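You operate a simulated robot arm through the tools that you are given. There is no shell and no other tool.

Carry out the task below with a simulated robot arm. There is one attempt and no reset: what you move stays moved.

## Task
Snap the fitting bail onto the teal-banded pail and carry it to the tint bench.
Fine: mop the spill there first and put the cloth back. Set down upright: pail.
Where things are to end (x, y in the base frame): pail within 60 mm of [490, -610].

Only the result counts: the job must be done as asked and must still hold three seconds after the hand-in. Knocking over, shifting, dropping, spilling or breaking anything else fails it. Flat cloth is picked up by pressing the open fingertips on it (5 to 10 N) and closing them slowly along it; thin cloth reads only 2 to 8 mm in the jaws.

## Robot
A 7-joint arm with a two-finger parallel gripper, fixed in place. Base frame: the origin is on the floor under the middle of its stand, x ahead of it, y to its left, z up; the work surface is at about z = 800. Units: mm, degrees, N and s.
It reaches about 1372 mm from its shoulder. Its first joint turns from -149.0 to 149.0 degrees. Payload 3.43 kg.
Tool frame: the origin (TCP) lies between the finger pads and is the grasp point; the fingertips stand 30 mm ahead of it; z points along the fingers, y is the line along which they close. Largest opening 94 mm; finger width 28, thickness 10; the body of the gripper, 50 by 96 mm, starts 55 mm behind the TCP.
Orientation is that of the tool frame in the base frame, as a unit quaternion [w, x, y, z]. With the fingers straight down and closing along the base's y, the tool's x points along the base's -x, its y along +y and its z along -z.

## Interface
- The arm moves only by the tool arm_command. Its argument "steps" is text: rows parted by semicolons, each of 7 numbers parted by spaces: the shift along the tool's x, y, z in mm, then the turn, a rotation vector about the tool's x, y, z in degrees, then the opening, from 0 (shut) to 1 (fully open). In form: tx ty tz wx wy wz fingers; .... A call has 1 to 20 rows; each row is the pose to reach, as a shift and turn from the pose commanded when the call began, along the tool's axes at that moment. A row lasts 0.2 s, in which the tool goes at most 50 mm and 8.6 degrees; a call with a longer step from one row to the next is refused whole, and so is a gripper value outside its range. Where a pose cannot be reached the arm comes as near as it can. A force on the tool above 40 N (or 10 N above the force at the start of the call, whichever is more), or a blocked arm, ends the call early, and 0.2 s more pass. Each finger travels about 45 mm/s and halts on what it meets, pressing with about 35 N; the grip force reading is that of the motor and also rises with nothing between the fingers. The clock runs only during rows and for 0.2 s after the last one: add rows that repeat a pose to give the fingers time. The reply holds the time, the measured pose of the TCP, the force on the tool along the base axes, the opening and the grip force, in the units named above and with some noise, with the torque about the TCP (base axes, N m) and any sound that the robot's microphone picked up, and new pictures: "show" is both (left out), scene, wrist or none.
- Cameras (640 x 400 px; columns grow to the right, rows downward): "scene" is fixed at [48.8, -498.7, 1390]; the picture's right is [-0.39, -0.92, 0.00], its down [-0.53, 0.23, -0.82] and it looks along [0.75, -0.32, -0.58] (base axes); focal length 264 px, centre (320, 200). "wrist" rides on the gripper at [76, 14, -102] in the tool frame; the picture's right is [-0.18, 0.98, 0.00], its down [-0.75, -0.14, -0.64] and it looks along [-0.63, -0.12, 0.77] (tool axes); focal length 243 px, centre (320, 200). There is no depth. A picture from a camera that has moved, and an enlarged one, comes with that camera's place and axes in the base frame and with its lens.
- inspect(camera, box): a new picture of the part [left, top, right, bottom] of that camera's present view, enlarged. No time passes.
- sign_off(): hands the job in; it is judged then, once.

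Nothing tells you positions but the pictures and the camera data. Unless the task says otherwise, let go and move clear before handing in.

The tools are called after "Request:" as name(argument=value, ...) on one line, values as JSON. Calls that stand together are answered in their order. arm_command: Moves the arm, as the interface text tells. Its arguments: {"type":"object","properties":{"steps":{"type":"string"},"show":{"type":"string","enum":["both","scene","wrist","none"]}},"required":["steps"]} The other tools are called the same way: inspect (camera, box) takes an enlarged picture of a part of a camera's view; sign_off () hands the job in.

At the start:

```text
clock: 0.0
ee_pos: [670.9, -473.4, 1129.4]
tool_rot: [0.0, 0.0, 1.0, 0.0]
ft_force: [0.0, -0.2, -1.2]
ft_torque: [-0.02, 0.03, 0.0]
gripper_width: 93.8
gripper_force: 0.0
```

scene: 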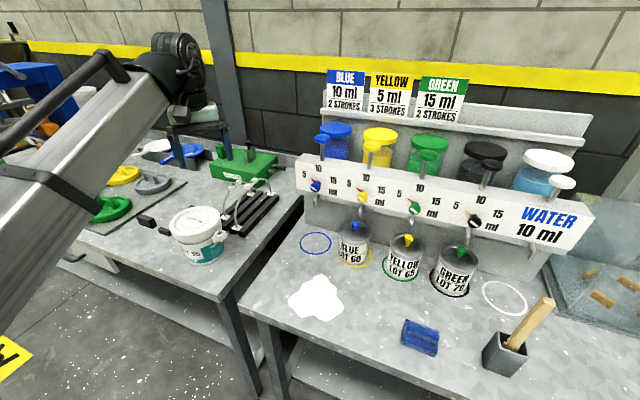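
wrist: 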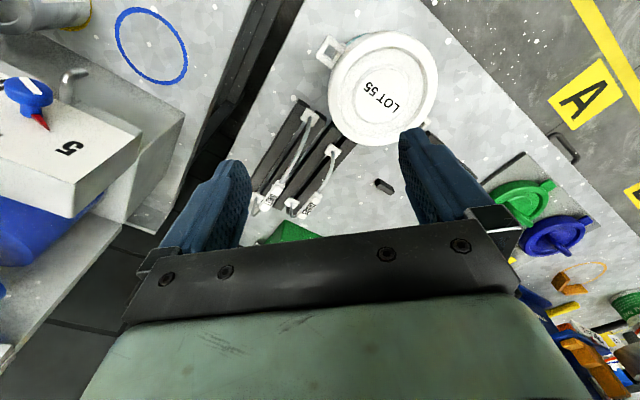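

I see two benches: the left one holds a white pail with a teal band and two bails on a rack, and the right (tint) bench holds a white spill, a blue folded cloth and paint cans. I'll enlarge the views before moving anything.

Request:
inspect(camera="scene", box=[130, 130, 310, 290])

Request:
inspect(camera="scene", box=[260, 220, 580, 400])

Request:
inspect(camera="wrist", box=[230, 0, 470, 240])

```text
2.50 times, centred on (220, 210) of scene
camera zoom: at [48.8, -498.7, 1390.0], right [-0.39, -0.92, 0.0], down [-0.53, 0.23, -0.82], along [0.75, -0.32, -0.58], focal length 660 px, centre (570, 175)
```

zoom: 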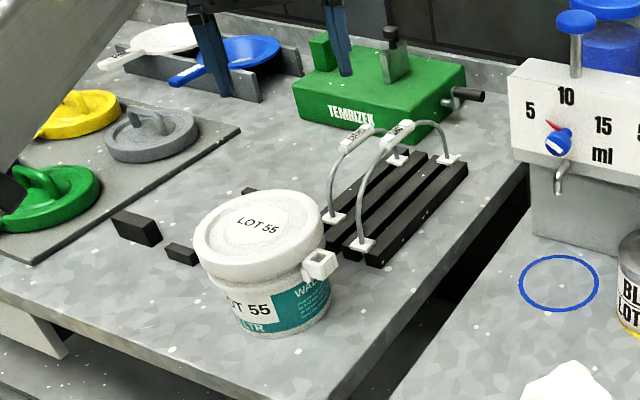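

```text
2.00 times, centred on (420, 310) of scene
camera zoom: at [48.8, -498.7, 1390.0], right [-0.39, -0.92, 0.0], down [-0.53, 0.23, -0.82], along [0.75, -0.32, -0.58], focal length 528 px, centre (120, -20)
```

zoom: 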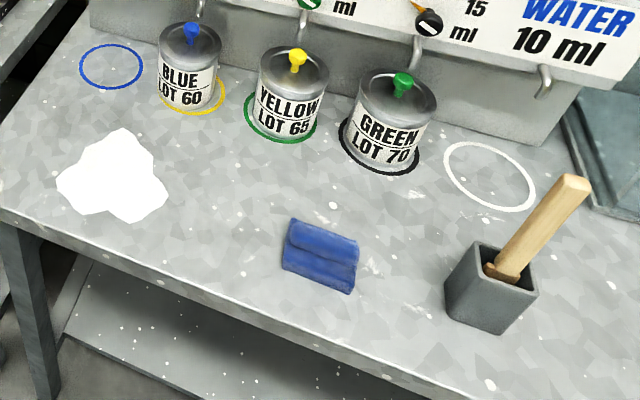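

```text
1.67 times, centred on (350, 120) of wrist
camera zoom: at [596.2, -459.0, 1231.6], right [0.18, 0.98, 0.0], down [0.75, -0.14, 0.64], along [0.63, -0.12, -0.77], focal length 404 px, centre (270, 333)
```

zoom: 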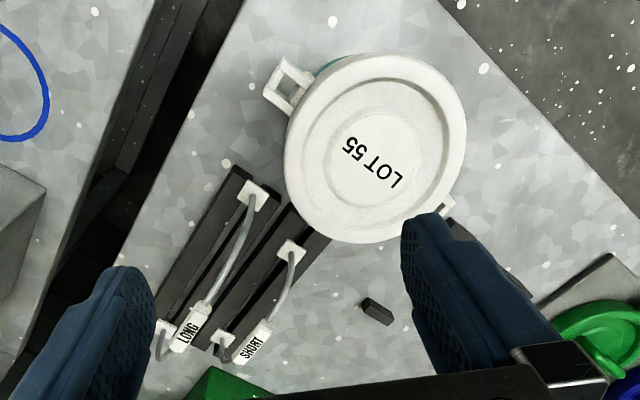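

The spill is centred near (425, -645), the folded blue cloth near (238, -820), the pail near (693, -404), and the bails sit on the rack beside it. I'll move above the cloth first to look at it closely.

Request:
arm_command(steps="34 -26 9 0 0 0 1; 68 -51 18 0 0 0 1; 103 -77 27 0 0 0 1; 137 -102 36 0 0 0 1; 171 -128 45 0 0 0 1; 205 -154 54 0 0 0 1; 240 -179 64 0 0 0 1; 274 -205 73 0 0 0 1; 308 -230 82 0 0 0 1; 342 -256 91 0 0 0 1; 377 -281 100 0 0 0 1; 411 -307 109 0 0 0 1; 411 -307 109 0 0 0 1")

```text
clock: 2.8
ee_pos: [258.5, -782.2, 1019.1]
tool_rot: [0.0, 0.0, 1.0, 0.0]
ft_force: [-0.4, -0.1, 0.7]
ft_torque: [0.0, -0.01, -0.02]
gripper_width: 93.5
gripper_force: 0.0
camera wrist: at [184.6, -767.5, 1122.3], right [0.18, 0.98, 0.0], down [0.75, -0.14, 0.64], along [0.63, -0.12, -0.77], focal length 243 px, centre (320, 200)
```

scene: 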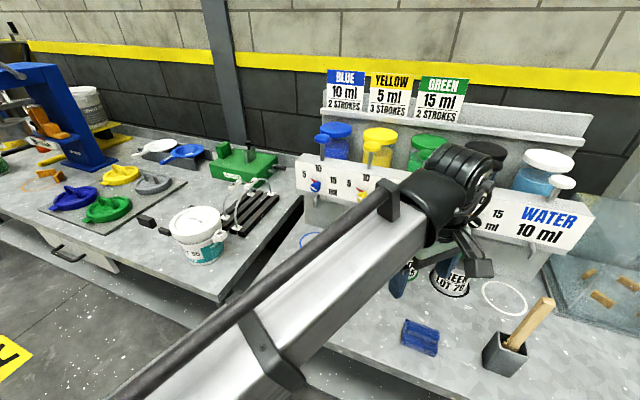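
wrist: 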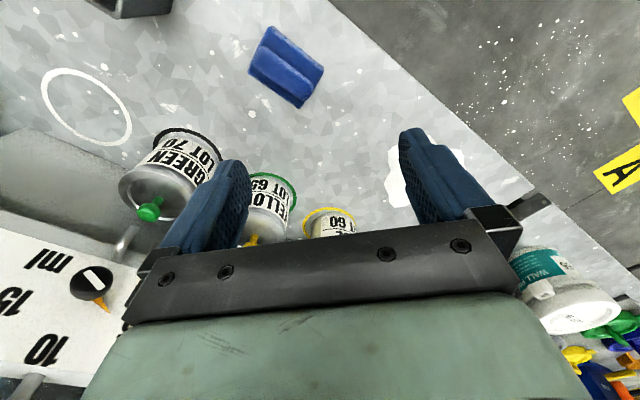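

The cloth triangulates to about (239, -818), matching the first estimate. I'll enlarge it to get its orientation and thickness.

Request:
inspect(camera="wrist", box=[220, 10, 360, 120])

Request:
inspect(camera="scene", box=[370, 290, 560, 400])

Request:
inspect(camera="wrist", box=[60, 0, 320, 130])

```text
3.64 times, centred on (290, 65) of wrist
camera zoom: at [184.6, -767.5, 1122.3], right [0.18, 0.98, 0.0], down [0.75, -0.14, 0.64], along [0.63, -0.12, -0.77], focal length 882 px, centre (429, 691)
```

zoom: 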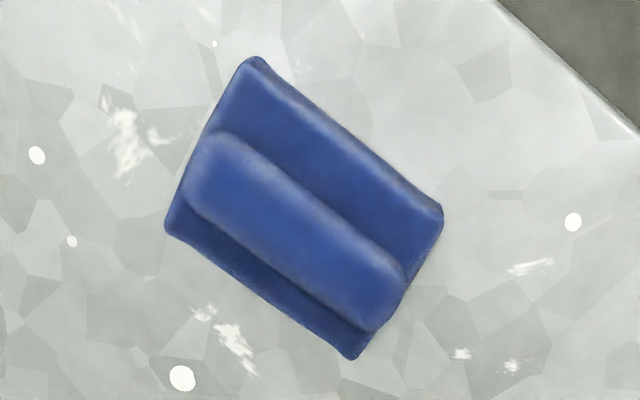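

```text
3.37 times, centred on (465, 345) of scene
camera zoom: at [48.8, -498.7, 1390.0], right [-0.39, -0.92, 0.0], down [-0.53, 0.23, -0.82], along [0.75, -0.32, -0.58], focal length 889 px, centre (-168, -288)
```

zoom: 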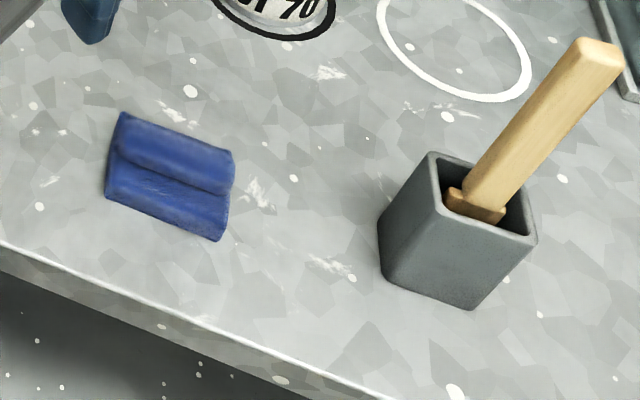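

```text
2.46 times, centred on (190, 65) of wrist
camera zoom: at [184.6, -767.5, 1122.3], right [0.18, 0.98, 0.0], down [0.75, -0.14, 0.64], along [0.63, -0.12, -0.77], focal length 597 px, centre (640, 532)
```

zoom: 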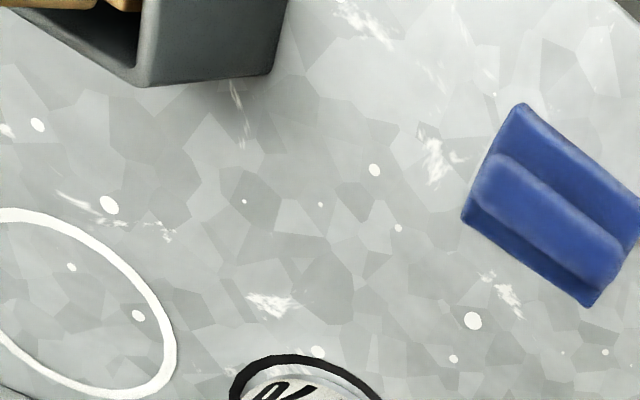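

The cloth is about 69 x 57 mm, long axis at 45°, centred at roughly (243, -820). I'll turn the gripper 45° so it closes along the long axis, narrow the fingers and come down above the cloth.

Request:
arm_command(steps="3 -7 20 0 0 7.5 0.8; 6 -13 42 0 0 15 0.6; 8 -20 64 0 0 22.5 0.45; 11 -26 86 0 0 30 0.42; 14 -33 108 0 0 37.5 0.42; 16 -38 130 0 0 45 0.42; 16 -38 150 0 0 45 0.42; 16 -38 150 0 0 45 0.42")

```text
clock: 4.7
ee_pos: [243.1, -818.0, 874.1]
tool_rot: [0.001, 0.383, 0.924, -0.001]
ft_force: [-1.5, 3.2, 14.4]
ft_torque: [0.23, 0.03, 0.01]
gripper_width: 39.7
gripper_force: 0.0
stopped in row 8: the force on the tool passed its limit at 42 N (the readings are from after the stop); the commanded pose is now the measured one
camera wrist: at [201.2, -753.8, 976.4], right [0.83, 0.56, 0.0], down [0.43, -0.63, 0.65], along [0.36, -0.53, -0.76], focal length 243 px, centre (320, 200)
```

scene: 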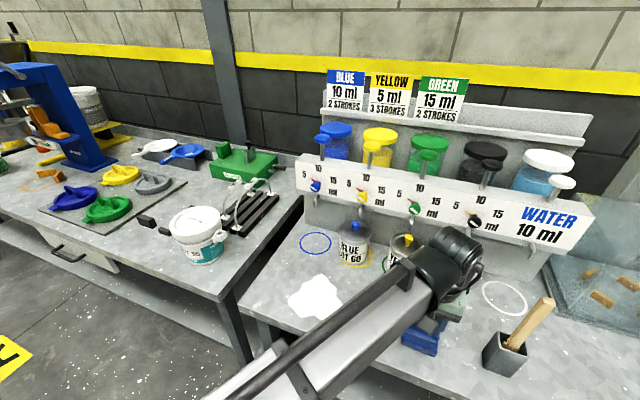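
wrist: 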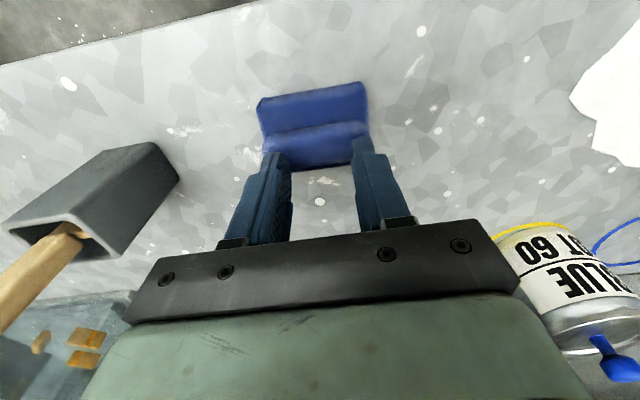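

The arm stopped on contact at TCP z=874 (fingertips about z=844), higher than I expected. I'll look closely before doing anything else.

Request:
inspect(camera="wrist", box=[220, 60, 420, 260])

Request:
inspect(camera="scene", box=[370, 220, 530, 380])

```text
2.00 times, centred on (320, 160) of wrist
camera zoom: at [201.2, -753.8, 976.4], right [0.83, 0.56, 0.0], down [0.43, -0.63, 0.65], along [0.36, -0.53, -0.76], focal length 485 px, centre (320, 280)
```

zoom: 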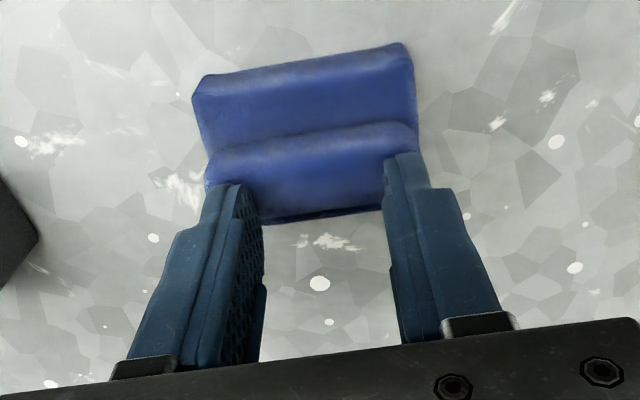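

```text
2.50 times, centred on (450, 300) of scene
camera zoom: at [48.8, -498.7, 1390.0], right [-0.39, -0.92, 0.0], down [-0.53, 0.23, -0.82], along [0.75, -0.32, -0.58], focal length 660 px, centre (-5, -50)
```

zoom: 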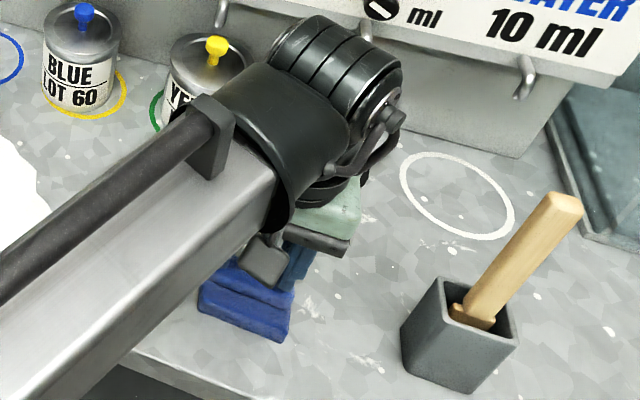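

The fingertips seem to be resting on the raised fold of the cloth, with no sign of touching anything else. I'll ease up slightly and read the force to get a press of 5–10 N.

Request:
arm_command(steps="0 0 -0.5 0 0 0 0.42; 0 0 -0.5 0 0 0 0.42", show="none")

```text
clock: 5.3
ee_pos: [243.1, -818.7, 874.0]
tool_rot: [0.001, 0.384, 0.923, -0.002]
ft_force: [-0.1, 4.1, 16.0]
ft_torque: [0.19, -0.02, 0.02]
gripper_width: 39.4
gripper_force: 0.1
```

The force is still about 16 N, so I'll raise a little more.

Request:
arm_command(steps="0 0 -1.5 0 0 0 0.42; 0 0 -1.5 0 0 0 0.42", show="none")

```text
clock: 5.9
ee_pos: [243.0, -819.9, 873.6]
tool_rot: [0.002, 0.383, 0.924, -0.001]
ft_force: [-0.2, 1.0, 1.8]
ft_torque: [0.02, 0.02, 0.0]
gripper_width: 39.7
gripper_force: 0.2
```

The force is now about 1.8 N, so I'll lower by about 0.6 mm.

Request:
arm_command(steps="0 0 0.6 0 0 0 0.42; 0 0 0.6 0 0 0 0.42", show="none")

```text
clock: 6.5
ee_pos: [242.7, -819.4, 874.4]
tool_rot: [0.001, 0.383, 0.924, -0.001]
ft_force: [0.5, -0.3, 4.5]
ft_torque: [0.07, 0.01, 0.02]
gripper_width: 39.8
gripper_force: 0.0
```

About 4.5 N now. I'll press slightly further and close the fingers slowly along the cloth.

Request:
arm_command(steps="0 0 0.4 0 0 0 0.42; 0 0 0.4 0 0 0 0.39; 0 0 0.4 0 0 0 0.36; 0 0 0.4 0 0 0 0.33; 0 0 0.4 0 0 0 0.30; 0 0 0.4 0 0 0 0.27", show="wrist")

```text
clock: 7.9
ee_pos: [243.1, -818.4, 874.7]
tool_rot: [0.002, 0.384, 0.923, -0.002]
ft_force: [3.3, 2.8, 11.6]
ft_torque: [0.2, -0.12, 0.01]
gripper_width: 29.1
gripper_force: 2.7
camera wrist: at [201.2, -754.1, 976.5], right [0.83, 0.56, 0.0], down [0.43, -0.63, 0.64], along [0.36, -0.53, -0.76], focal length 243 px, centre (320, 200)
```

wrist: 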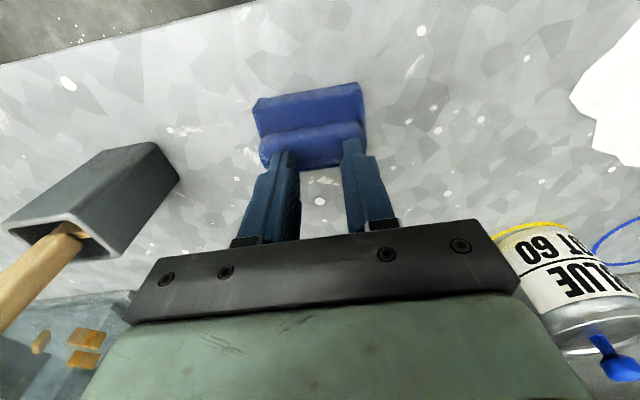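

The fingers are closing at about 11 N, so I'll ease the press a touch and keep closing.

Request:
arm_command(steps="0 0 -0.3 0 0 0 0.27; 0 0 -0.3 0 0 0 0.24; 0 0 -0.3 0 0 0 0.21; 0 0 -0.3 0 0 0 0.18; 0 0 -0.3 0 0 0 0.15; 0 0 -0.3 0 0 0 0.12; 0 0 -0.3 0 0 0 0.12", show="wrist")

```text
clock: 9.5
ee_pos: [243.6, -819.3, 873.9]
tool_rot: [0.002, 0.384, 0.923, -0.001]
ft_force: [0.6, 1.4, 6.2]
ft_torque: [0.08, 0.04, -0.05]
gripper_width: 13.4
gripper_force: 1.9
camera wrist: at [201.2, -754.6, 976.6], right [0.83, 0.56, 0.0], down [0.43, -0.63, 0.64], along [0.36, -0.53, -0.76], focal length 243 px, centre (320, 200)
```

wrist: 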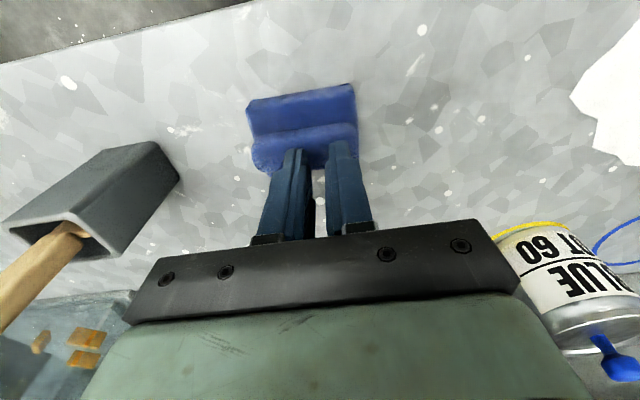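

The press is holding at about 6 N. I'll finish closing slowly.

Request:
arm_command(steps="0 0 0 0 0 0 0.10; 0 0 0 0 0 0 0.08; 0 0 0 0 0 0 0.06; 0 0 0 0 0 0 0.04; 0 0 0 0 0 0 0.02; 0 0 0 0 0 0 0; 0 0 0 0 0 0 0; 0 0 0 0 0 0 0", show="wrist")

```text
clock: 11.3
ee_pos: [242.7, -819.4, 873.4]
tool_rot: [0.002, 0.383, 0.924, -0.001]
ft_force: [0.3, -0.3, 5.5]
ft_torque: [0.04, -0.01, -0.01]
gripper_width: 0.2
gripper_force: 33.1
camera wrist: at [201.1, -754.7, 976.6], right [0.83, 0.56, 0.0], down [0.43, -0.63, 0.64], along [0.36, -0.53, -0.76], focal length 243 px, centre (320, 200)
```

wrist: 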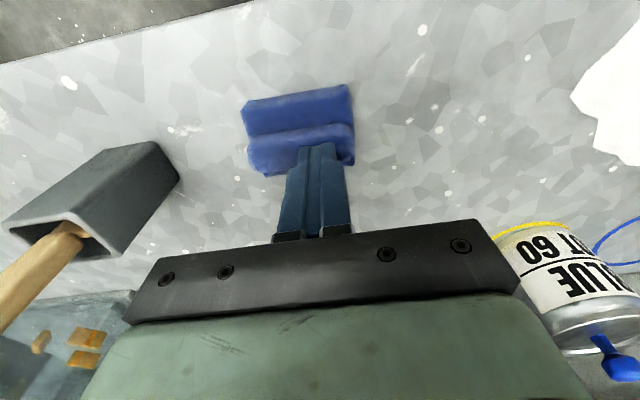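

The fingers closed to 0.2 mm with nothing between them: the cloth behaves as a chunky folded pad about 40 mm tall, not a thin sheet. It slid a few mm, so I'll rise, open up and look again, then grip the whole pad from its sides.

Request:
arm_command(steps="0 0 -10 0 0 0 0; 0 0 -40 0 0 0 0.3; 0 0 -80 0 0 0 0.6; 0 0 -115 0 0 0 1; 0 0 -115 0 0 0 1; 0 0 -115 0 0 0 1; 0 0 -115 0 0 0 1")

Request:
inspect(camera="wrist", box=[240, 40, 400, 160])

Request:
inspect(camera="scene", box=[370, 290, 470, 380])

```text
clock: 12.9
ee_pos: [243.0, -820.0, 987.6]
tool_rot: [0.001, 0.384, 0.923, -0.001]
ft_force: [0.4, -1.0, -0.7]
ft_torque: [0.05, -0.03, 0.01]
gripper_width: 94.1
gripper_force: 0.1
camera wrist: at [201.1, -754.5, 1091.2], right [0.83, 0.56, 0.0], down [0.43, -0.63, 0.64], along [0.36, -0.53, -0.76], focal length 243 px, centre (320, 200)
```

scene: 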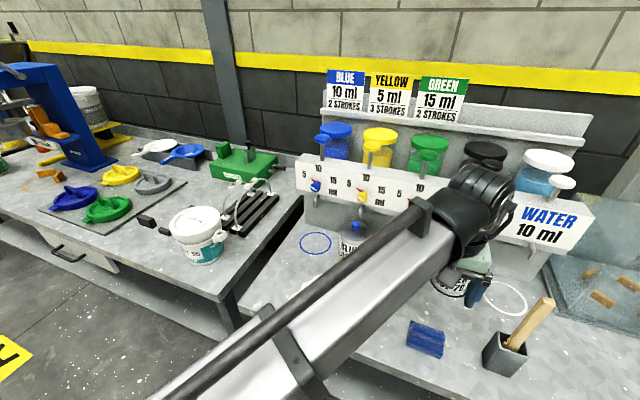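
wrist: 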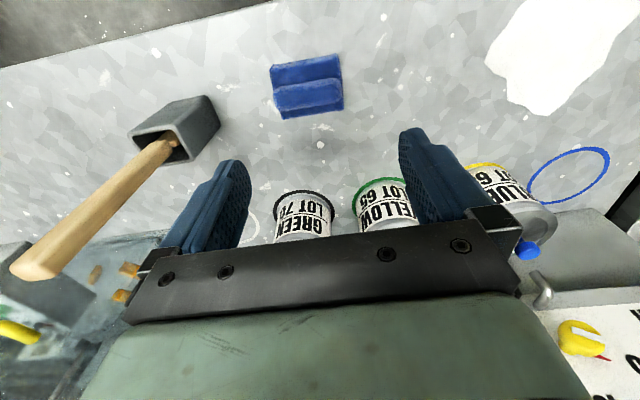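

```text
3.33 times, centred on (320, 100) of wrist
camera zoom: at [201.1, -754.5, 1091.2], right [0.83, 0.56, 0.0], down [0.43, -0.63, 0.64], along [0.36, -0.53, -0.76], focal length 809 px, centre (320, 533)
```

zoom: 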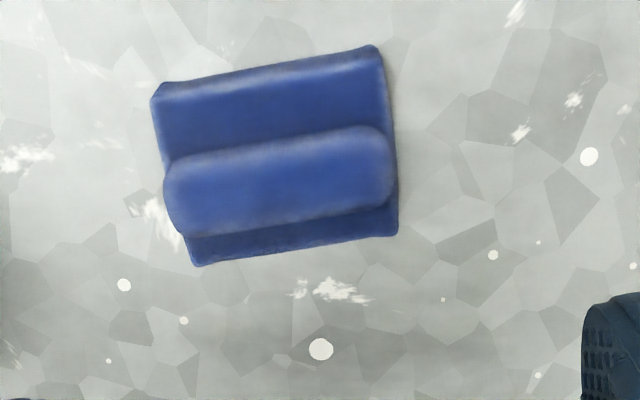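

```text
4.44 times, centred on (420, 335) of scene
camera zoom: at [48.8, -498.7, 1390.0], right [-0.39, -0.92, 0.0], down [-0.53, 0.23, -0.82], along [0.75, -0.32, -0.58], focal length 1173 px, centre (-124, -400)
```

zoom: 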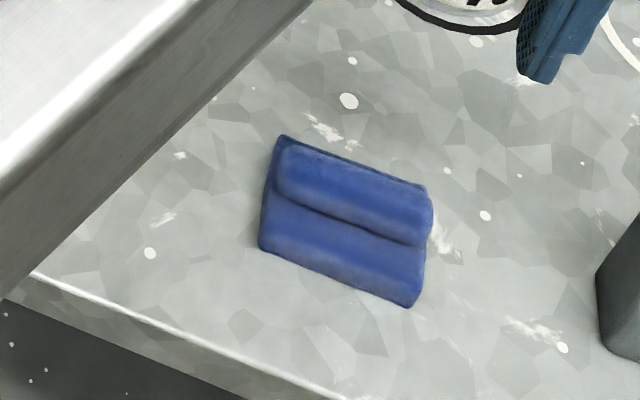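

The pad's base is now centred near (235, -829), oriented 44°, with a ridge top near z=843. The brush handle stands close by on the -x,-y side, so I'll keep this orientation and straddle the pad's long side with the fingers fully open.

Request:
arm_command(steps="-1.4 -12 0 0 0 0 1; -1.4 -12 30 0 0 0 1; -1.4 -12 60 0 0 0 1; -1.4 -12 85 0 0 0 1; -1.4 -12 95 0 0 0 1; -1.4 -12 105 0 0 0 1; -1.4 -12 112 0 0 0 1; -1.4 -12 112 0 0 0 1", show="wrist")

Request:
inspect(camera="wrist", box=[200, 40, 440, 240])

```text
clock: 14.7
ee_pos: [236.3, -828.0, 877.1]
tool_rot: [0.001, 0.384, 0.923, -0.001]
ft_force: [-0.3, 0.0, -0.4]
ft_torque: [0.03, -0.02, 0.0]
gripper_width: 93.8
gripper_force: 0.1
camera wrist: at [193.6, -763.8, 979.4], right [0.83, 0.56, 0.0], down [0.43, -0.63, 0.64], along [0.36, -0.53, -0.76], focal length 243 px, centre (320, 200)
```

wrist: 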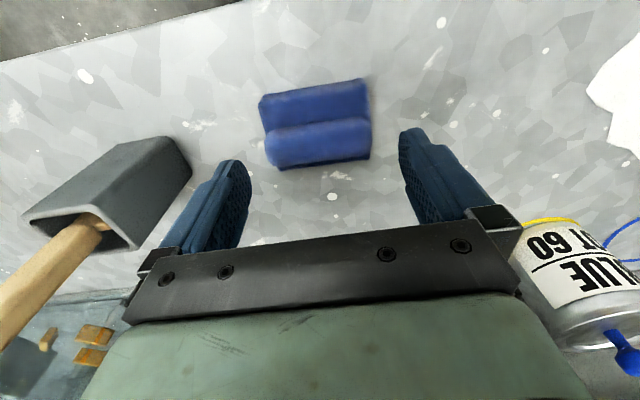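

```text
2.00 times, centred on (320, 140) of wrist
camera zoom: at [193.6, -763.8, 979.4], right [0.83, 0.56, 0.0], down [0.43, -0.63, 0.64], along [0.36, -0.53, -0.76], focal length 485 px, centre (320, 320)
```

zoom: 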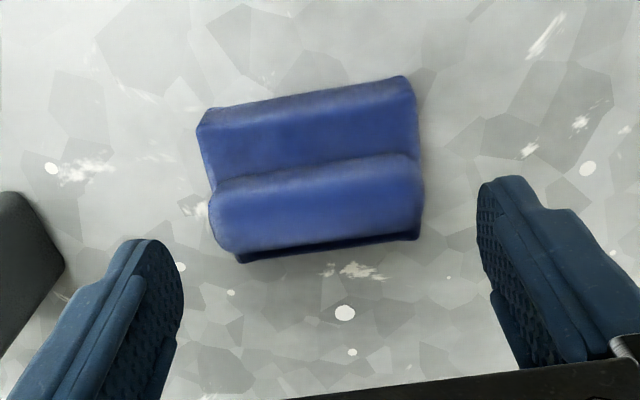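

The pad is centred between the fingers and the box with the brush is clear. I'll descend slowly around the pad.

Request:
arm_command(steps="0 0 8 0 0 0 1; 0 0 16 0 0 0 1; 0 0 24 0 0 0 1; 0 0 30 0 0 0 1; 0 0 35 0 0 0 1; 0 0 38 0 0 0 1; 0 0 38 0 0 0 1", show="wrist")

```text
clock: 16.3
ee_pos: [235.8, -829.7, 838.0]
tool_rot: [0.001, 0.384, 0.923, -0.002]
ft_force: [0.3, 0.8, -0.5]
ft_torque: [0.02, 0.03, -0.04]
gripper_width: 94.1
gripper_force: 0.0
camera wrist: at [193.7, -764.2, 941.1], right [0.83, 0.56, 0.0], down [0.43, -0.63, 0.64], along [0.36, -0.53, -0.76], focal length 243 px, centre (320, 200)
```

wrist: 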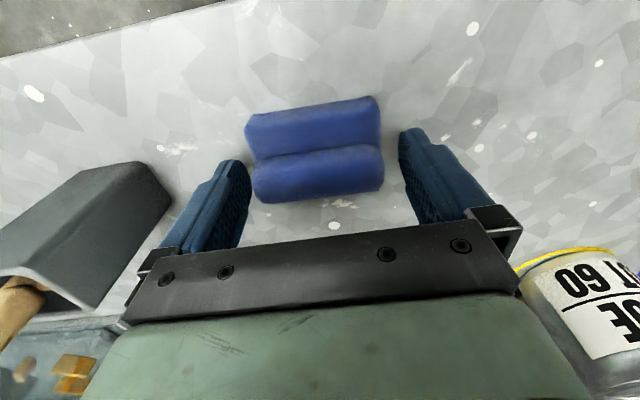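

The fingers straddle the pad. I'll close slowly onto its ends.

Request:
arm_command(steps="0 0 0 0 0 0 0.9; 0 0 0 0 0 0 0.82; 0 0 0 0 0 0 0.76; 0 0 0 0 0 0 0.70; 0 0 0 0 0 0 0.65; 0 0 0 0 0 0 0.60; 0 0 0 0 0 0 0.6", show="wrist")

```text
clock: 17.9
ee_pos: [235.9, -828.8, 839.6]
tool_rot: [0.001, 0.384, 0.923, -0.002]
ft_force: [0.0, 0.3, 0.6]
ft_torque: [-0.03, 0.01, 0.0]
gripper_width: 73.7
gripper_force: 35.2
camera wrist: at [193.7, -764.2, 941.2], right [0.83, 0.56, 0.0], down [0.43, -0.63, 0.64], along [0.36, -0.53, -0.76], focal length 243 px, centre (320, 200)
```

wrist: 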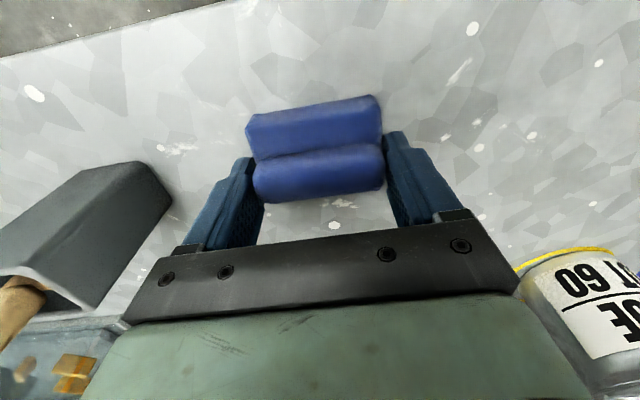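

The jaws hold the pad at 73.7 mm with full grip force. I'll lift straight up and check that it comes along.

Request:
arm_command(steps="0 0 -5 0 0 0 0.6; 0 0 -15 0 0 0 0.6; 0 0 -30 0 0 0 0.6; 0 0 -50 0 0 0 0.6; 0 0 -75 0 0 0 0.6; 0 0 -100 0 0 0 0.6; 0 0 -120 0 0 0 0.6; 0 0 -120 0 0 0 0.6")

```text
clock: 19.7
ee_pos: [236.9, -827.9, 957.7]
tool_rot: [0.002, 0.383, 0.924, -0.001]
ft_force: [0.4, -0.5, -0.8]
ft_torque: [0.01, -0.01, -0.03]
gripper_width: 74.3
gripper_force: 34.9
camera wrist: at [193.8, -763.2, 1061.1], right [0.83, 0.56, 0.0], down [0.43, -0.63, 0.64], along [0.36, -0.53, -0.76], focal length 243 px, centre (320, 200)
```

scene: 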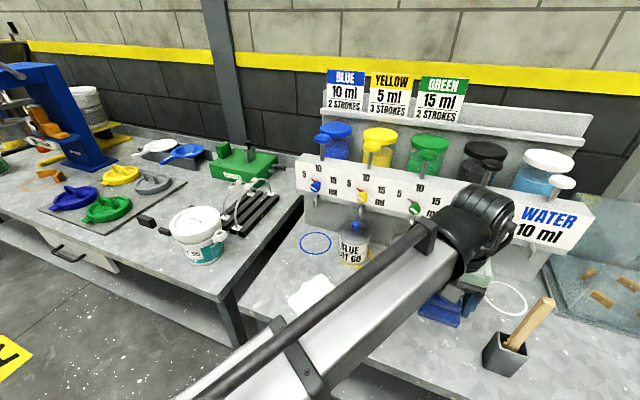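
wrist: 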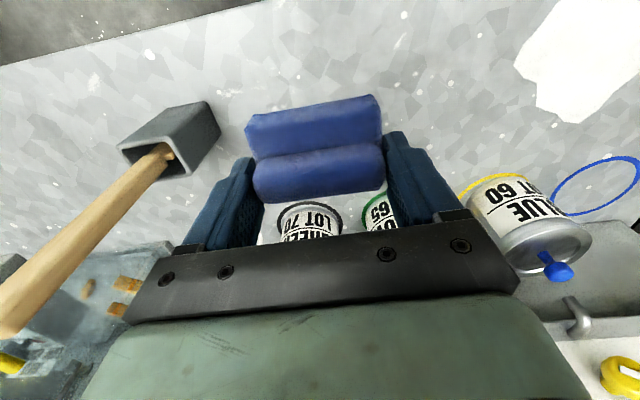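

The cloth is in hand. Now I'll measure the spill outline from this viewpoint.

Request:
inspect(camera="wrist", box=[480, 0, 640, 140])

```text
2.86 times, centred on (560, 70) of wrist
camera zoom: at [193.8, -763.2, 1061.1], right [0.83, 0.56, 0.0], down [0.43, -0.63, 0.64], along [0.36, -0.53, -0.76], focal length 693 px, centre (-366, 571)
```

zoom: 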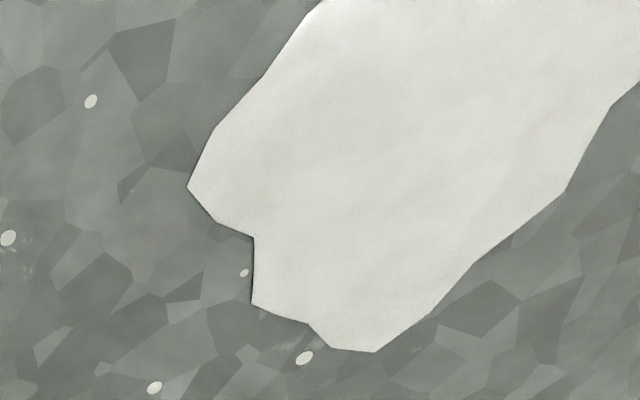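

The spill runs from roughly x 360–495 and y -578 to -702. I'll carry the cloth above it to see its full outline before wiping.

Request:
arm_command(steps="-6.5 41 0 0 0 0 0.6; -13 83 0 0 0 0 0.6; -19.5 124 0 0 0 0 0.6; -26 165 0 0 0 0 0.6; -32.5 207 0 0 0 0 0.6; -39 248 0 0 0 0 0.6; -39 248 0 0 0 0 0.6; -39 248 0 0 0 0 0.6")

Request:
inspect(camera="wrist", box=[200, 0, 520, 200])

```text
clock: 21.5
ee_pos: [438.8, -679.2, 956.8]
tool_rot: [0.001, 0.383, 0.924, -0.001]
ft_force: [-0.8, -0.1, 0.1]
ft_torque: [0.0, 0.04, 0.03]
gripper_width: 73.7
gripper_force: 35.0
camera wrist: at [396.5, -616.2, 1059.8], right [0.83, 0.56, 0.0], down [0.43, -0.63, 0.64], along [0.36, -0.53, -0.76], focal length 243 px, centre (320, 200)
```

scene: 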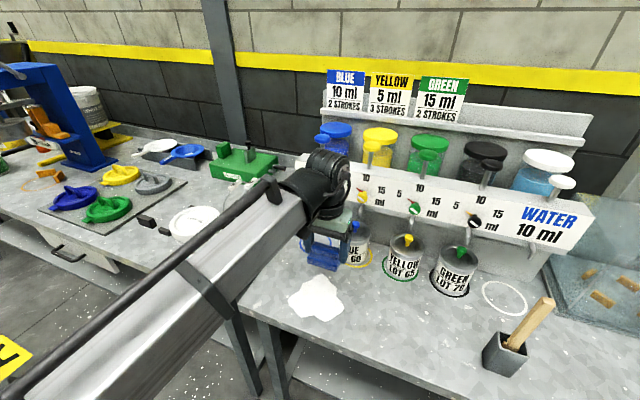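
wrist: 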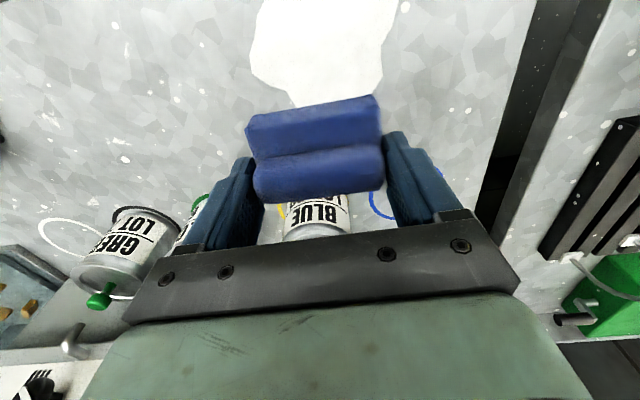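

```text
2.00 times, centred on (360, 100) of wrist
camera zoom: at [396.5, -616.2, 1059.8], right [0.83, 0.56, 0.0], down [0.43, -0.63, 0.64], along [0.36, -0.53, -0.76], focal length 485 px, centre (240, 400)
```

zoom: 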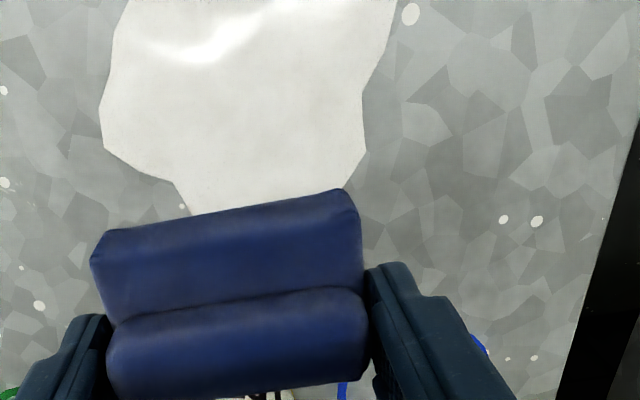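

I have the outline. The bench front edge runs along y − x ≈ -946. I'll lower the cloth at the near end of the first wiping strip.

Request:
arm_command(steps="28 16 10 0 0 0 0.6; 57 33 30 0 0 0 0.6; 85 50 55 0 0 0 0.6; 85 50 80 0 0 0 0.6; 85 50 100 0 0 0 0.6; 85 50 112 0 0 0 0.6; 85 50 116 0 0 0 0.6; 85 50 116 0 0 0 0.6", show="both")

```text
clock: 23.3
ee_pos: [415.6, -585.7, 841.6]
tool_rot: [0.001, 0.383, 0.924, -0.002]
ft_force: [0.5, 0.3, 0.2]
ft_torque: [0.03, 0.01, -0.01]
gripper_width: 74.0
gripper_force: 35.0
camera wrist: at [372.4, -521.2, 944.6], right [0.83, 0.56, 0.0], down [0.43, -0.63, 0.64], along [0.36, -0.53, -0.76], focal length 243 px, centre (320, 200)
```

scene: 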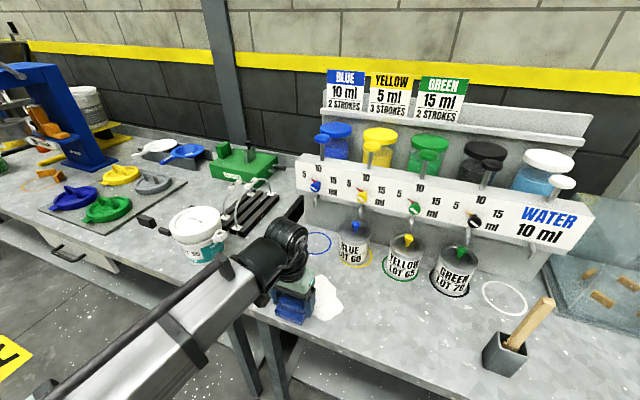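
wrist: 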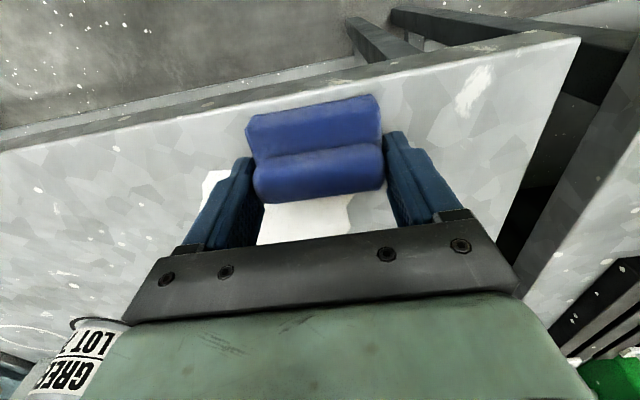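

The cloth hovers a few mm above the bench at the spill's near edge. I'll lower in small steps to find contact.

Request:
arm_command(steps="0 0 1.5 0 0 0 0.6; 0 0 2.5 0 0 0 0.6; 0 0 2.5 0 0 0 0.6", show="none")

```text
clock: 24.1
ee_pos: [415.5, -584.7, 839.2]
tool_rot: [0.001, 0.383, 0.924, -0.001]
ft_force: [-0.3, -0.1, -0.3]
ft_torque: [-0.01, 0.03, 0.05]
gripper_width: 73.8
gripper_force: 34.8
```

Request:
arm_command(steps="0 0 0.7 0 0 0 0.6; 0 0 1.4 0 0 0 0.6; 0 0 1.4 0 0 0 0.6", show="none")

```text
clock: 24.9
ee_pos: [414.0, -586.1, 837.5]
tool_rot: [0.001, 0.384, 0.923, -0.001]
ft_force: [0.0, 0.7, 5.8]
ft_torque: [-0.05, 0.04, -0.03]
gripper_width: 74.0
gripper_force: 35.2
```

Contact at about 6 N. I'll wipe the first strip toward the back.

Request:
arm_command(steps="-10 0 0 0 0 0 0.6; -22 0 0 0 0 0 0.6; -34 0 0 0 0 0 0.6; -46 0 0 0 0 0 0.6; -58 0 0 0 0 0 0.6; -70 0 0 0 0 0 0.6; -82 0 0 0 0 0 0.6; -94 0 0 0 0 0 0.6; -106 0 0 0 0 0 0.6; -118 0 0 0 0 0 0.6; -128 0 0 0 0 0 0.6; -135 0 0 0 0 0 0.6; -135 0 0 0 0 0 0.6")

```text
clock: 27.7
ee_pos: [510.1, -681.6, 837.8]
tool_rot: [0.002, 0.384, 0.923, -0.001]
ft_force: [0.3, 0.5, -0.3]
ft_torque: [0.01, -0.01, 0.0]
gripper_width: 74.0
gripper_force: 35.1
camera wrist: at [468.0, -616.7, 941.3], right [0.83, 0.56, 0.0], down [0.43, -0.63, 0.64], along [0.36, -0.53, -0.76], focal length 243 px, centre (320, 200)
```

scene: 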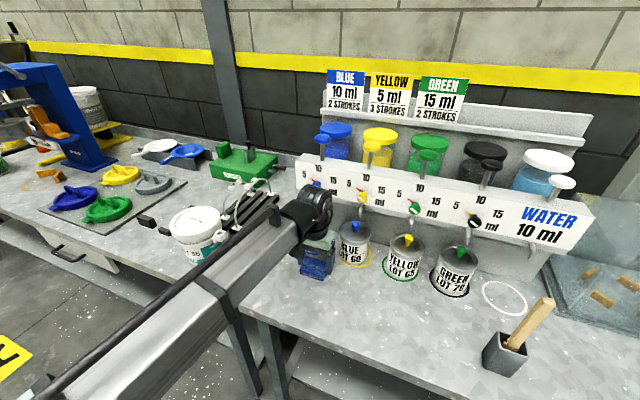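
wrist: 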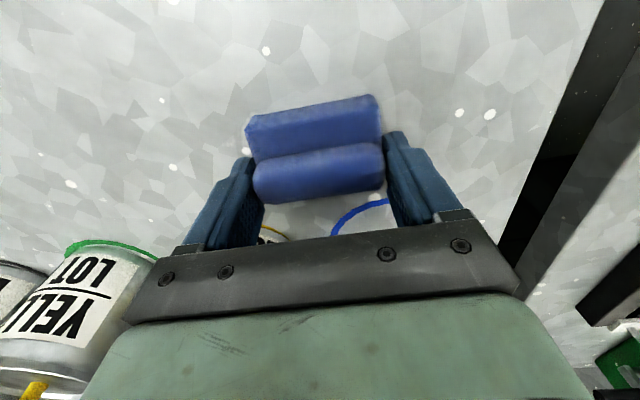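

The spill appears to be gone after one pass. I'll check for remnants.

Request:
inspect(camera="scene", box=[240, 220, 400, 340])

Request:
inspect(camera="wrist", box=[0, 0, 640, 260])

```text
3.33 times, centred on (320, 280) of scene
camera zoom: at [48.8, -498.7, 1390.0], right [-0.39, -0.92, 0.0], down [-0.53, 0.23, -0.82], along [0.75, -0.32, -0.58], focal length 880 px, centre (320, -67)
```

zoom: 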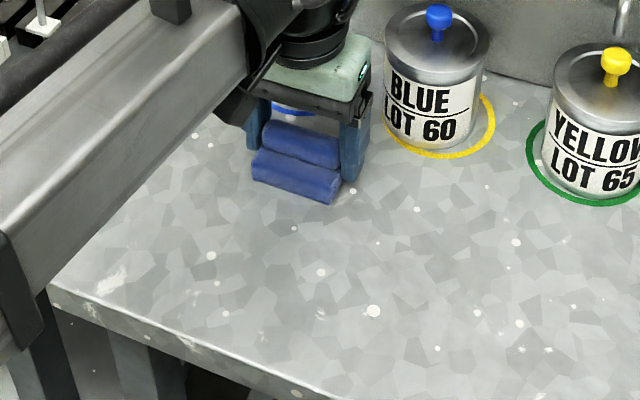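

```text
1.00 times, centred on (320, 130) of wrist (not enlarged: the box is as wide or as high as the picture)
camera zoom: at [468.0, -616.7, 941.3], right [0.83, 0.56, 0.0], down [0.43, -0.63, 0.64], along [0.36, -0.53, -0.76], focal length 243 px, centre (320, 270)
```

zoom: 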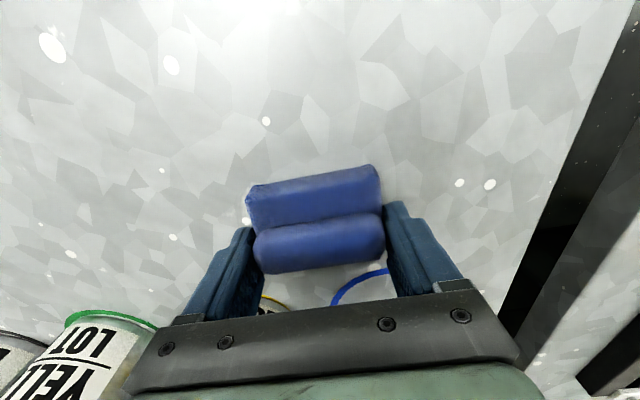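

The bench is clean. I'll lift the cloth and carry it back to where it was originally, centred at (244, -820).

Request:
arm_command(steps="0 0 -30 0 0 0 0.6; 0 0 -70 0 0 0 0.6; 0 0 -110 0 0 0 0.6; 13 -41 -110 0 0 0 0.6; 26 -82 -110 0 0 0 0.6; 39 -123 -110 0 0 0 0.6; 52 -163 -110 0 0 0 0.6; 65 -204 -110 0 0 0 0.6; 78 -245 -110 0 0 0 0.6; 90 -286 -110 0 0 0 0.6; 90 -286 -110 0 0 0 0.6; 90 -286 -110 0 0 0 0.6")

```text
clock: 30.3
ee_pos: [243.3, -817.0, 949.2]
tool_rot: [0.002, 0.383, 0.924, -0.001]
ft_force: [0.4, -0.5, -0.2]
ft_torque: [0.0, -0.02, 0.03]
gripper_width: 74.0
gripper_force: 34.6
camera wrist: at [201.0, -753.7, 1051.8], right [0.83, 0.56, 0.0], down [0.43, -0.63, 0.64], along [0.36, -0.53, -0.76], focal length 243 px, centre (320, 200)
```

scene: 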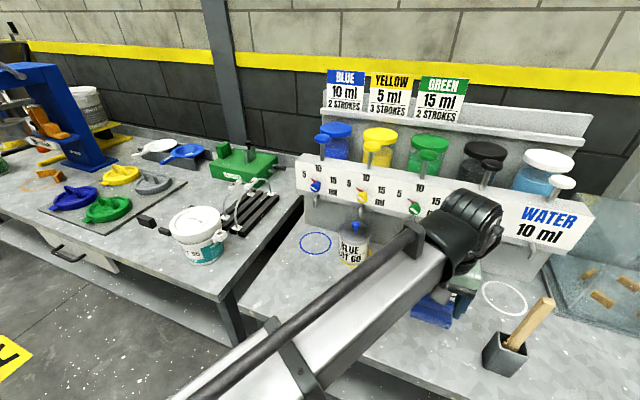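
wrist: 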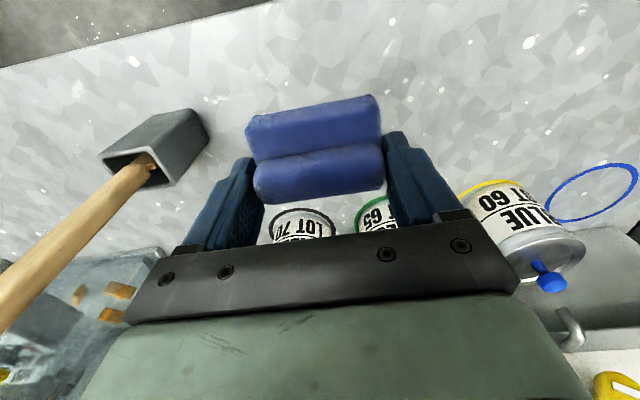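

The cloth is above its original spot, so I'll lower it gently to the bench.

Request:
arm_command(steps="-1.5 -1 30 0 0 0 0.6; -1.5 -1 60 0 0 0 0.6; -1.5 -1 85 0 0 0 0.6; -1.5 -1 98 0 0 0 0.6; -1.5 -1 105 0 0 0 0.6; -1.5 -1 109 0 0 0 0.6; -1.5 -1 109 0 0 0 0.6; -1.5 -1 109 0 0 0 0.6", show="wrist")

```text
clock: 32.1
ee_pos: [245.2, -821.0, 839.3]
tool_rot: [0.002, 0.384, 0.923, -0.002]
ft_force: [0.5, 0.0, -1.0]
ft_torque: [0.0, 0.02, 0.02]
gripper_width: 74.0
gripper_force: 35.2
camera wrist: at [202.0, -756.7, 942.6], right [0.83, 0.56, 0.0], down [0.43, -0.63, 0.64], along [0.36, -0.53, -0.76], focal length 243 px, centre (320, 200)
```

wrist: 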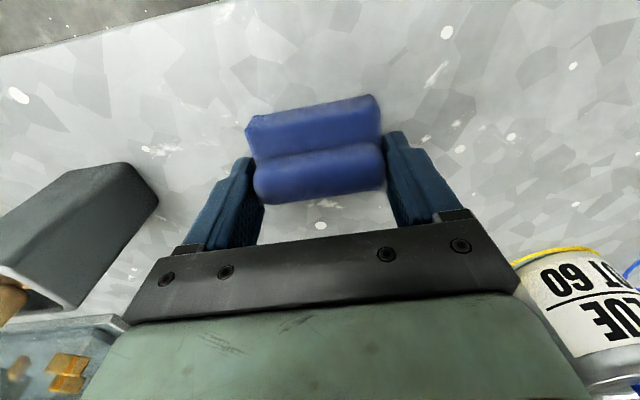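

Request:
arm_command(steps="0 0 0.6 0 0 0 0.6; 0 0 1.2 0 0 0 0.6; 0 0 1.2 0 0 0 0.6", show="none")

```text
clock: 32.9
ee_pos: [244.8, -821.5, 838.7]
tool_rot: [0.001, 0.383, 0.924, -0.001]
ft_force: [1.1, -0.5, -0.8]
ft_torque: [0.0, 0.01, 0.01]
gripper_width: 73.8
gripper_force: 35.0
```

Request:
arm_command(steps="0 0 0.5 0 0 0 0.6; 0 0 1.0 0 0 0 0.6; 0 0 1.0 0 0 0 0.6", show="none")

```text
clock: 33.7
ee_pos: [243.8, -820.7, 838.0]
tool_rot: [0.002, 0.383, 0.924, -0.001]
ft_force: [-1.7, 0.9, 11.2]
ft_torque: [0.11, -0.05, 0.01]
gripper_width: 73.9
gripper_force: 34.7
```

The cloth is resting on the bench. I'll open the fingers and rise clear.

Request:
arm_command(steps="0 0 -0.5 0 0 0 0.7; 0 0 -0.5 0 0 0 0.85; 0 0 -0.5 0 0 0 1; 0 0 -0.5 0 0 0 1; 0 0 -0.5 0 0 0 1; 0 0 -10 0 0 0 1; 0 0 -30 0 0 0 1; 0 0 -60 0 0 0 1; 0 0 -100 0 0 0 1; 0 0 -140 0 0 0 1; 0 0 -180 0 0 0 1; 0 0 -180 0 0 0 1")

```text
clock: 36.3
ee_pos: [243.8, -822.5, 1017.4]
tool_rot: [0.002, 0.384, 0.923, -0.001]
ft_force: [0.3, -0.3, 0.0]
ft_torque: [-0.02, -0.01, 0.0]
gripper_width: 94.0
gripper_force: 0.1
camera wrist: at [201.8, -757.0, 1120.8], right [0.83, 0.56, 0.0], down [0.43, -0.63, 0.64], along [0.36, -0.53, -0.76], focal length 243 px, centre (320, 200)
```

scene: 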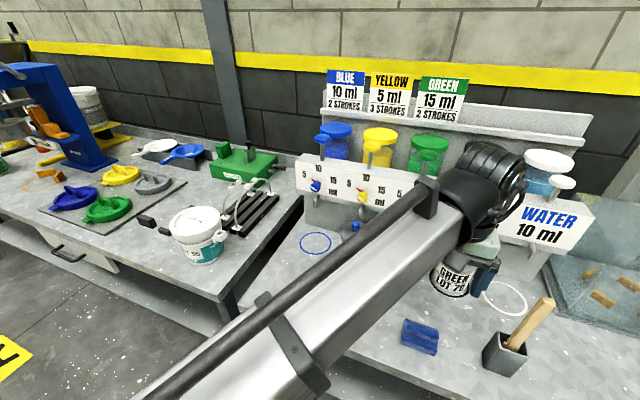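
wrist: 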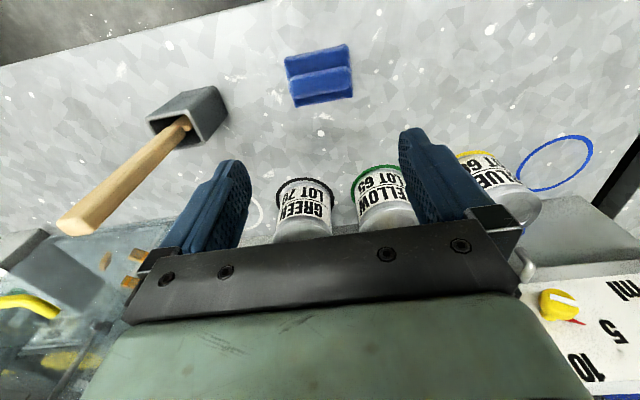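

The cloth is back on its spot. Next I'll swing around in front of the dispensers to hover above the bail rack and see it from above.

Request:
arm_command(steps="7 38 -16 0 0 0 1; 13 76 -32 0 0 0 1; 20 114 -48 0 0 0 1; 27 153 -65 0 0 0 1; 33 191 -81 0 0 0 1; 40 229 -97 0 0 0 1; 47 267 -113 0 0 0 1; 21 304 -113 0 0 0 1; -5 342 -113 0 0 0 1; -31 379 -113 0 0 0 1; -58 417 -113 0 0 0 1; -84 454 -113 0 0 0 1; -110 492 -113 0 0 0 1; -136 529 -113 0 0 0 1; -162 567 -113 0 0 0 1; -188 604 -113 0 0 0 1; -215 642 -113 0 0 0 1; -215 642 -113 0 0 0 1; -215 642 -113 0 0 0 1")

Request:
inspect(camera="wrist", box=[160, 0, 480, 200])

Request:
inspect(camera="scene", box=[140, 140, 300, 270])

```text
clock: 37.9
ee_pos: [389.0, -617.4, 1119.5]
tool_rot: [0.004, 0.381, 0.925, -0.005]
ft_force: [7.0, -1.4, -8.6]
ft_torque: [-0.44, 0.54, -0.45]
gripper_width: 94.0
gripper_force: 0.0
stopped in row 7: the force on the tool passed its limit at 60 N (the readings are from after the stop); the commanded pose is now the measured one
camera wrist: at [346.0, -552.0, 1222.2], right [0.82, 0.57, 0.0], down [0.43, -0.62, 0.65], along [0.37, -0.54, -0.76], focal length 243 px, centre (320, 200)
```

scene: 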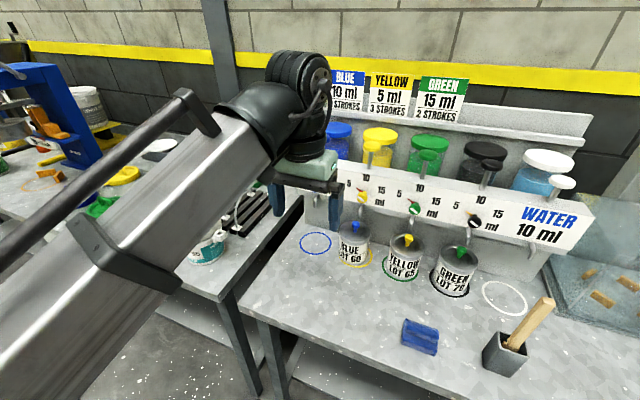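
wrist: 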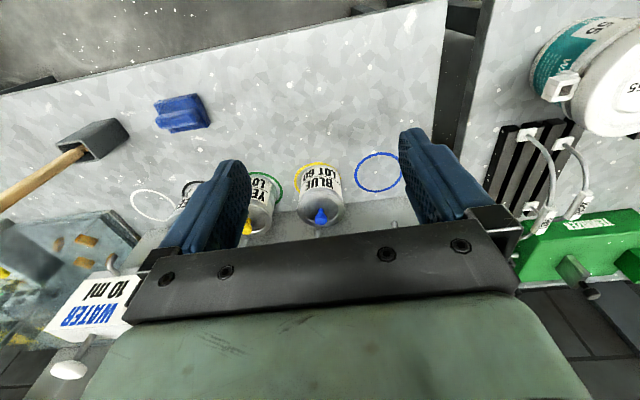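

```text
2.00 times, centred on (320, 100) of wrist
camera zoom: at [346.0, -552.0, 1222.2], right [0.82, 0.57, 0.0], down [0.43, -0.62, 0.65], along [0.37, -0.54, -0.76], focal length 485 px, centre (320, 400)
```

zoom: 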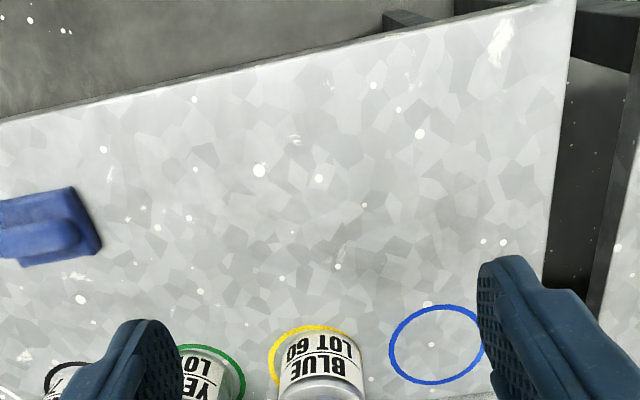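

```text
3.08 times, centred on (220, 205) of scene
camera zoom: at [48.8, -498.7, 1390.0], right [-0.39, -0.92, 0.0], down [-0.53, 0.23, -0.82], along [0.75, -0.32, -0.58], focal length 812 px, centre (628, 185)
```

zoom: 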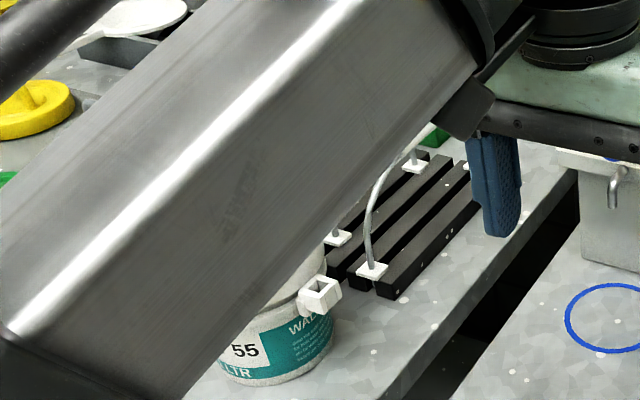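

The arm stopped: with the camera facing the forearm and the arm folded this close, the gripper's camera side probably met the forearm, since nothing else is nearby. I'll back off outward and down first, keeping the orientation.

Request:
arm_command(steps="-15 -3 15 0 0 0 1; -30 -7 30 0 0 0 1; -49 -11 50 0 0 0 1; -49 -11 50 0 0 0 1")

```text
clock: 38.9
ee_pos: [416.0, -660.1, 1070.1]
tool_rot: [0.004, 0.381, 0.925, -0.005]
ft_force: [-0.2, -0.3, 0.2]
ft_torque: [0.01, -0.01, 0.02]
gripper_width: 94.0
gripper_force: 0.1
camera wrist: at [373.6, -594.7, 1172.5], right [0.82, 0.57, 0.0], down [0.43, -0.62, 0.65], along [0.37, -0.54, -0.76], focal length 243 px, centre (320, 200)
```

scene: 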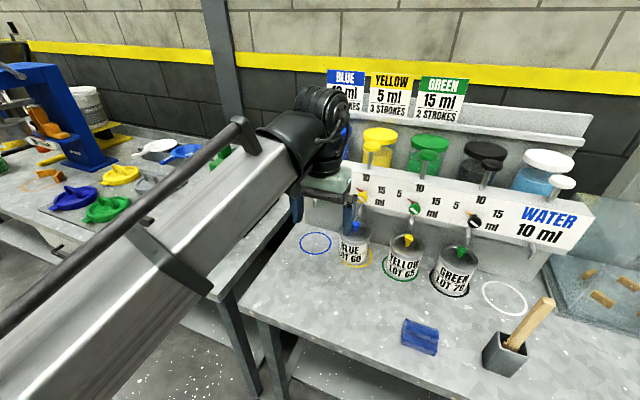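
wrist: 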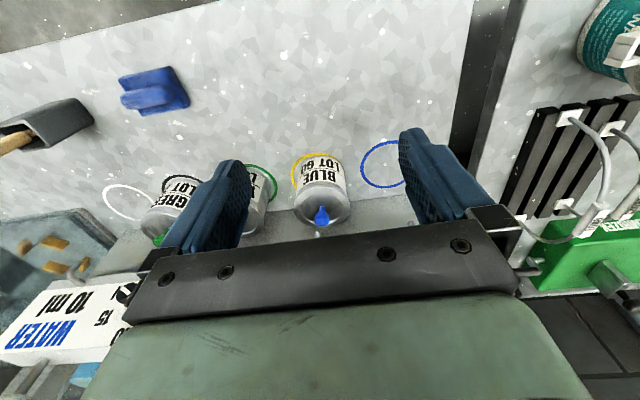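

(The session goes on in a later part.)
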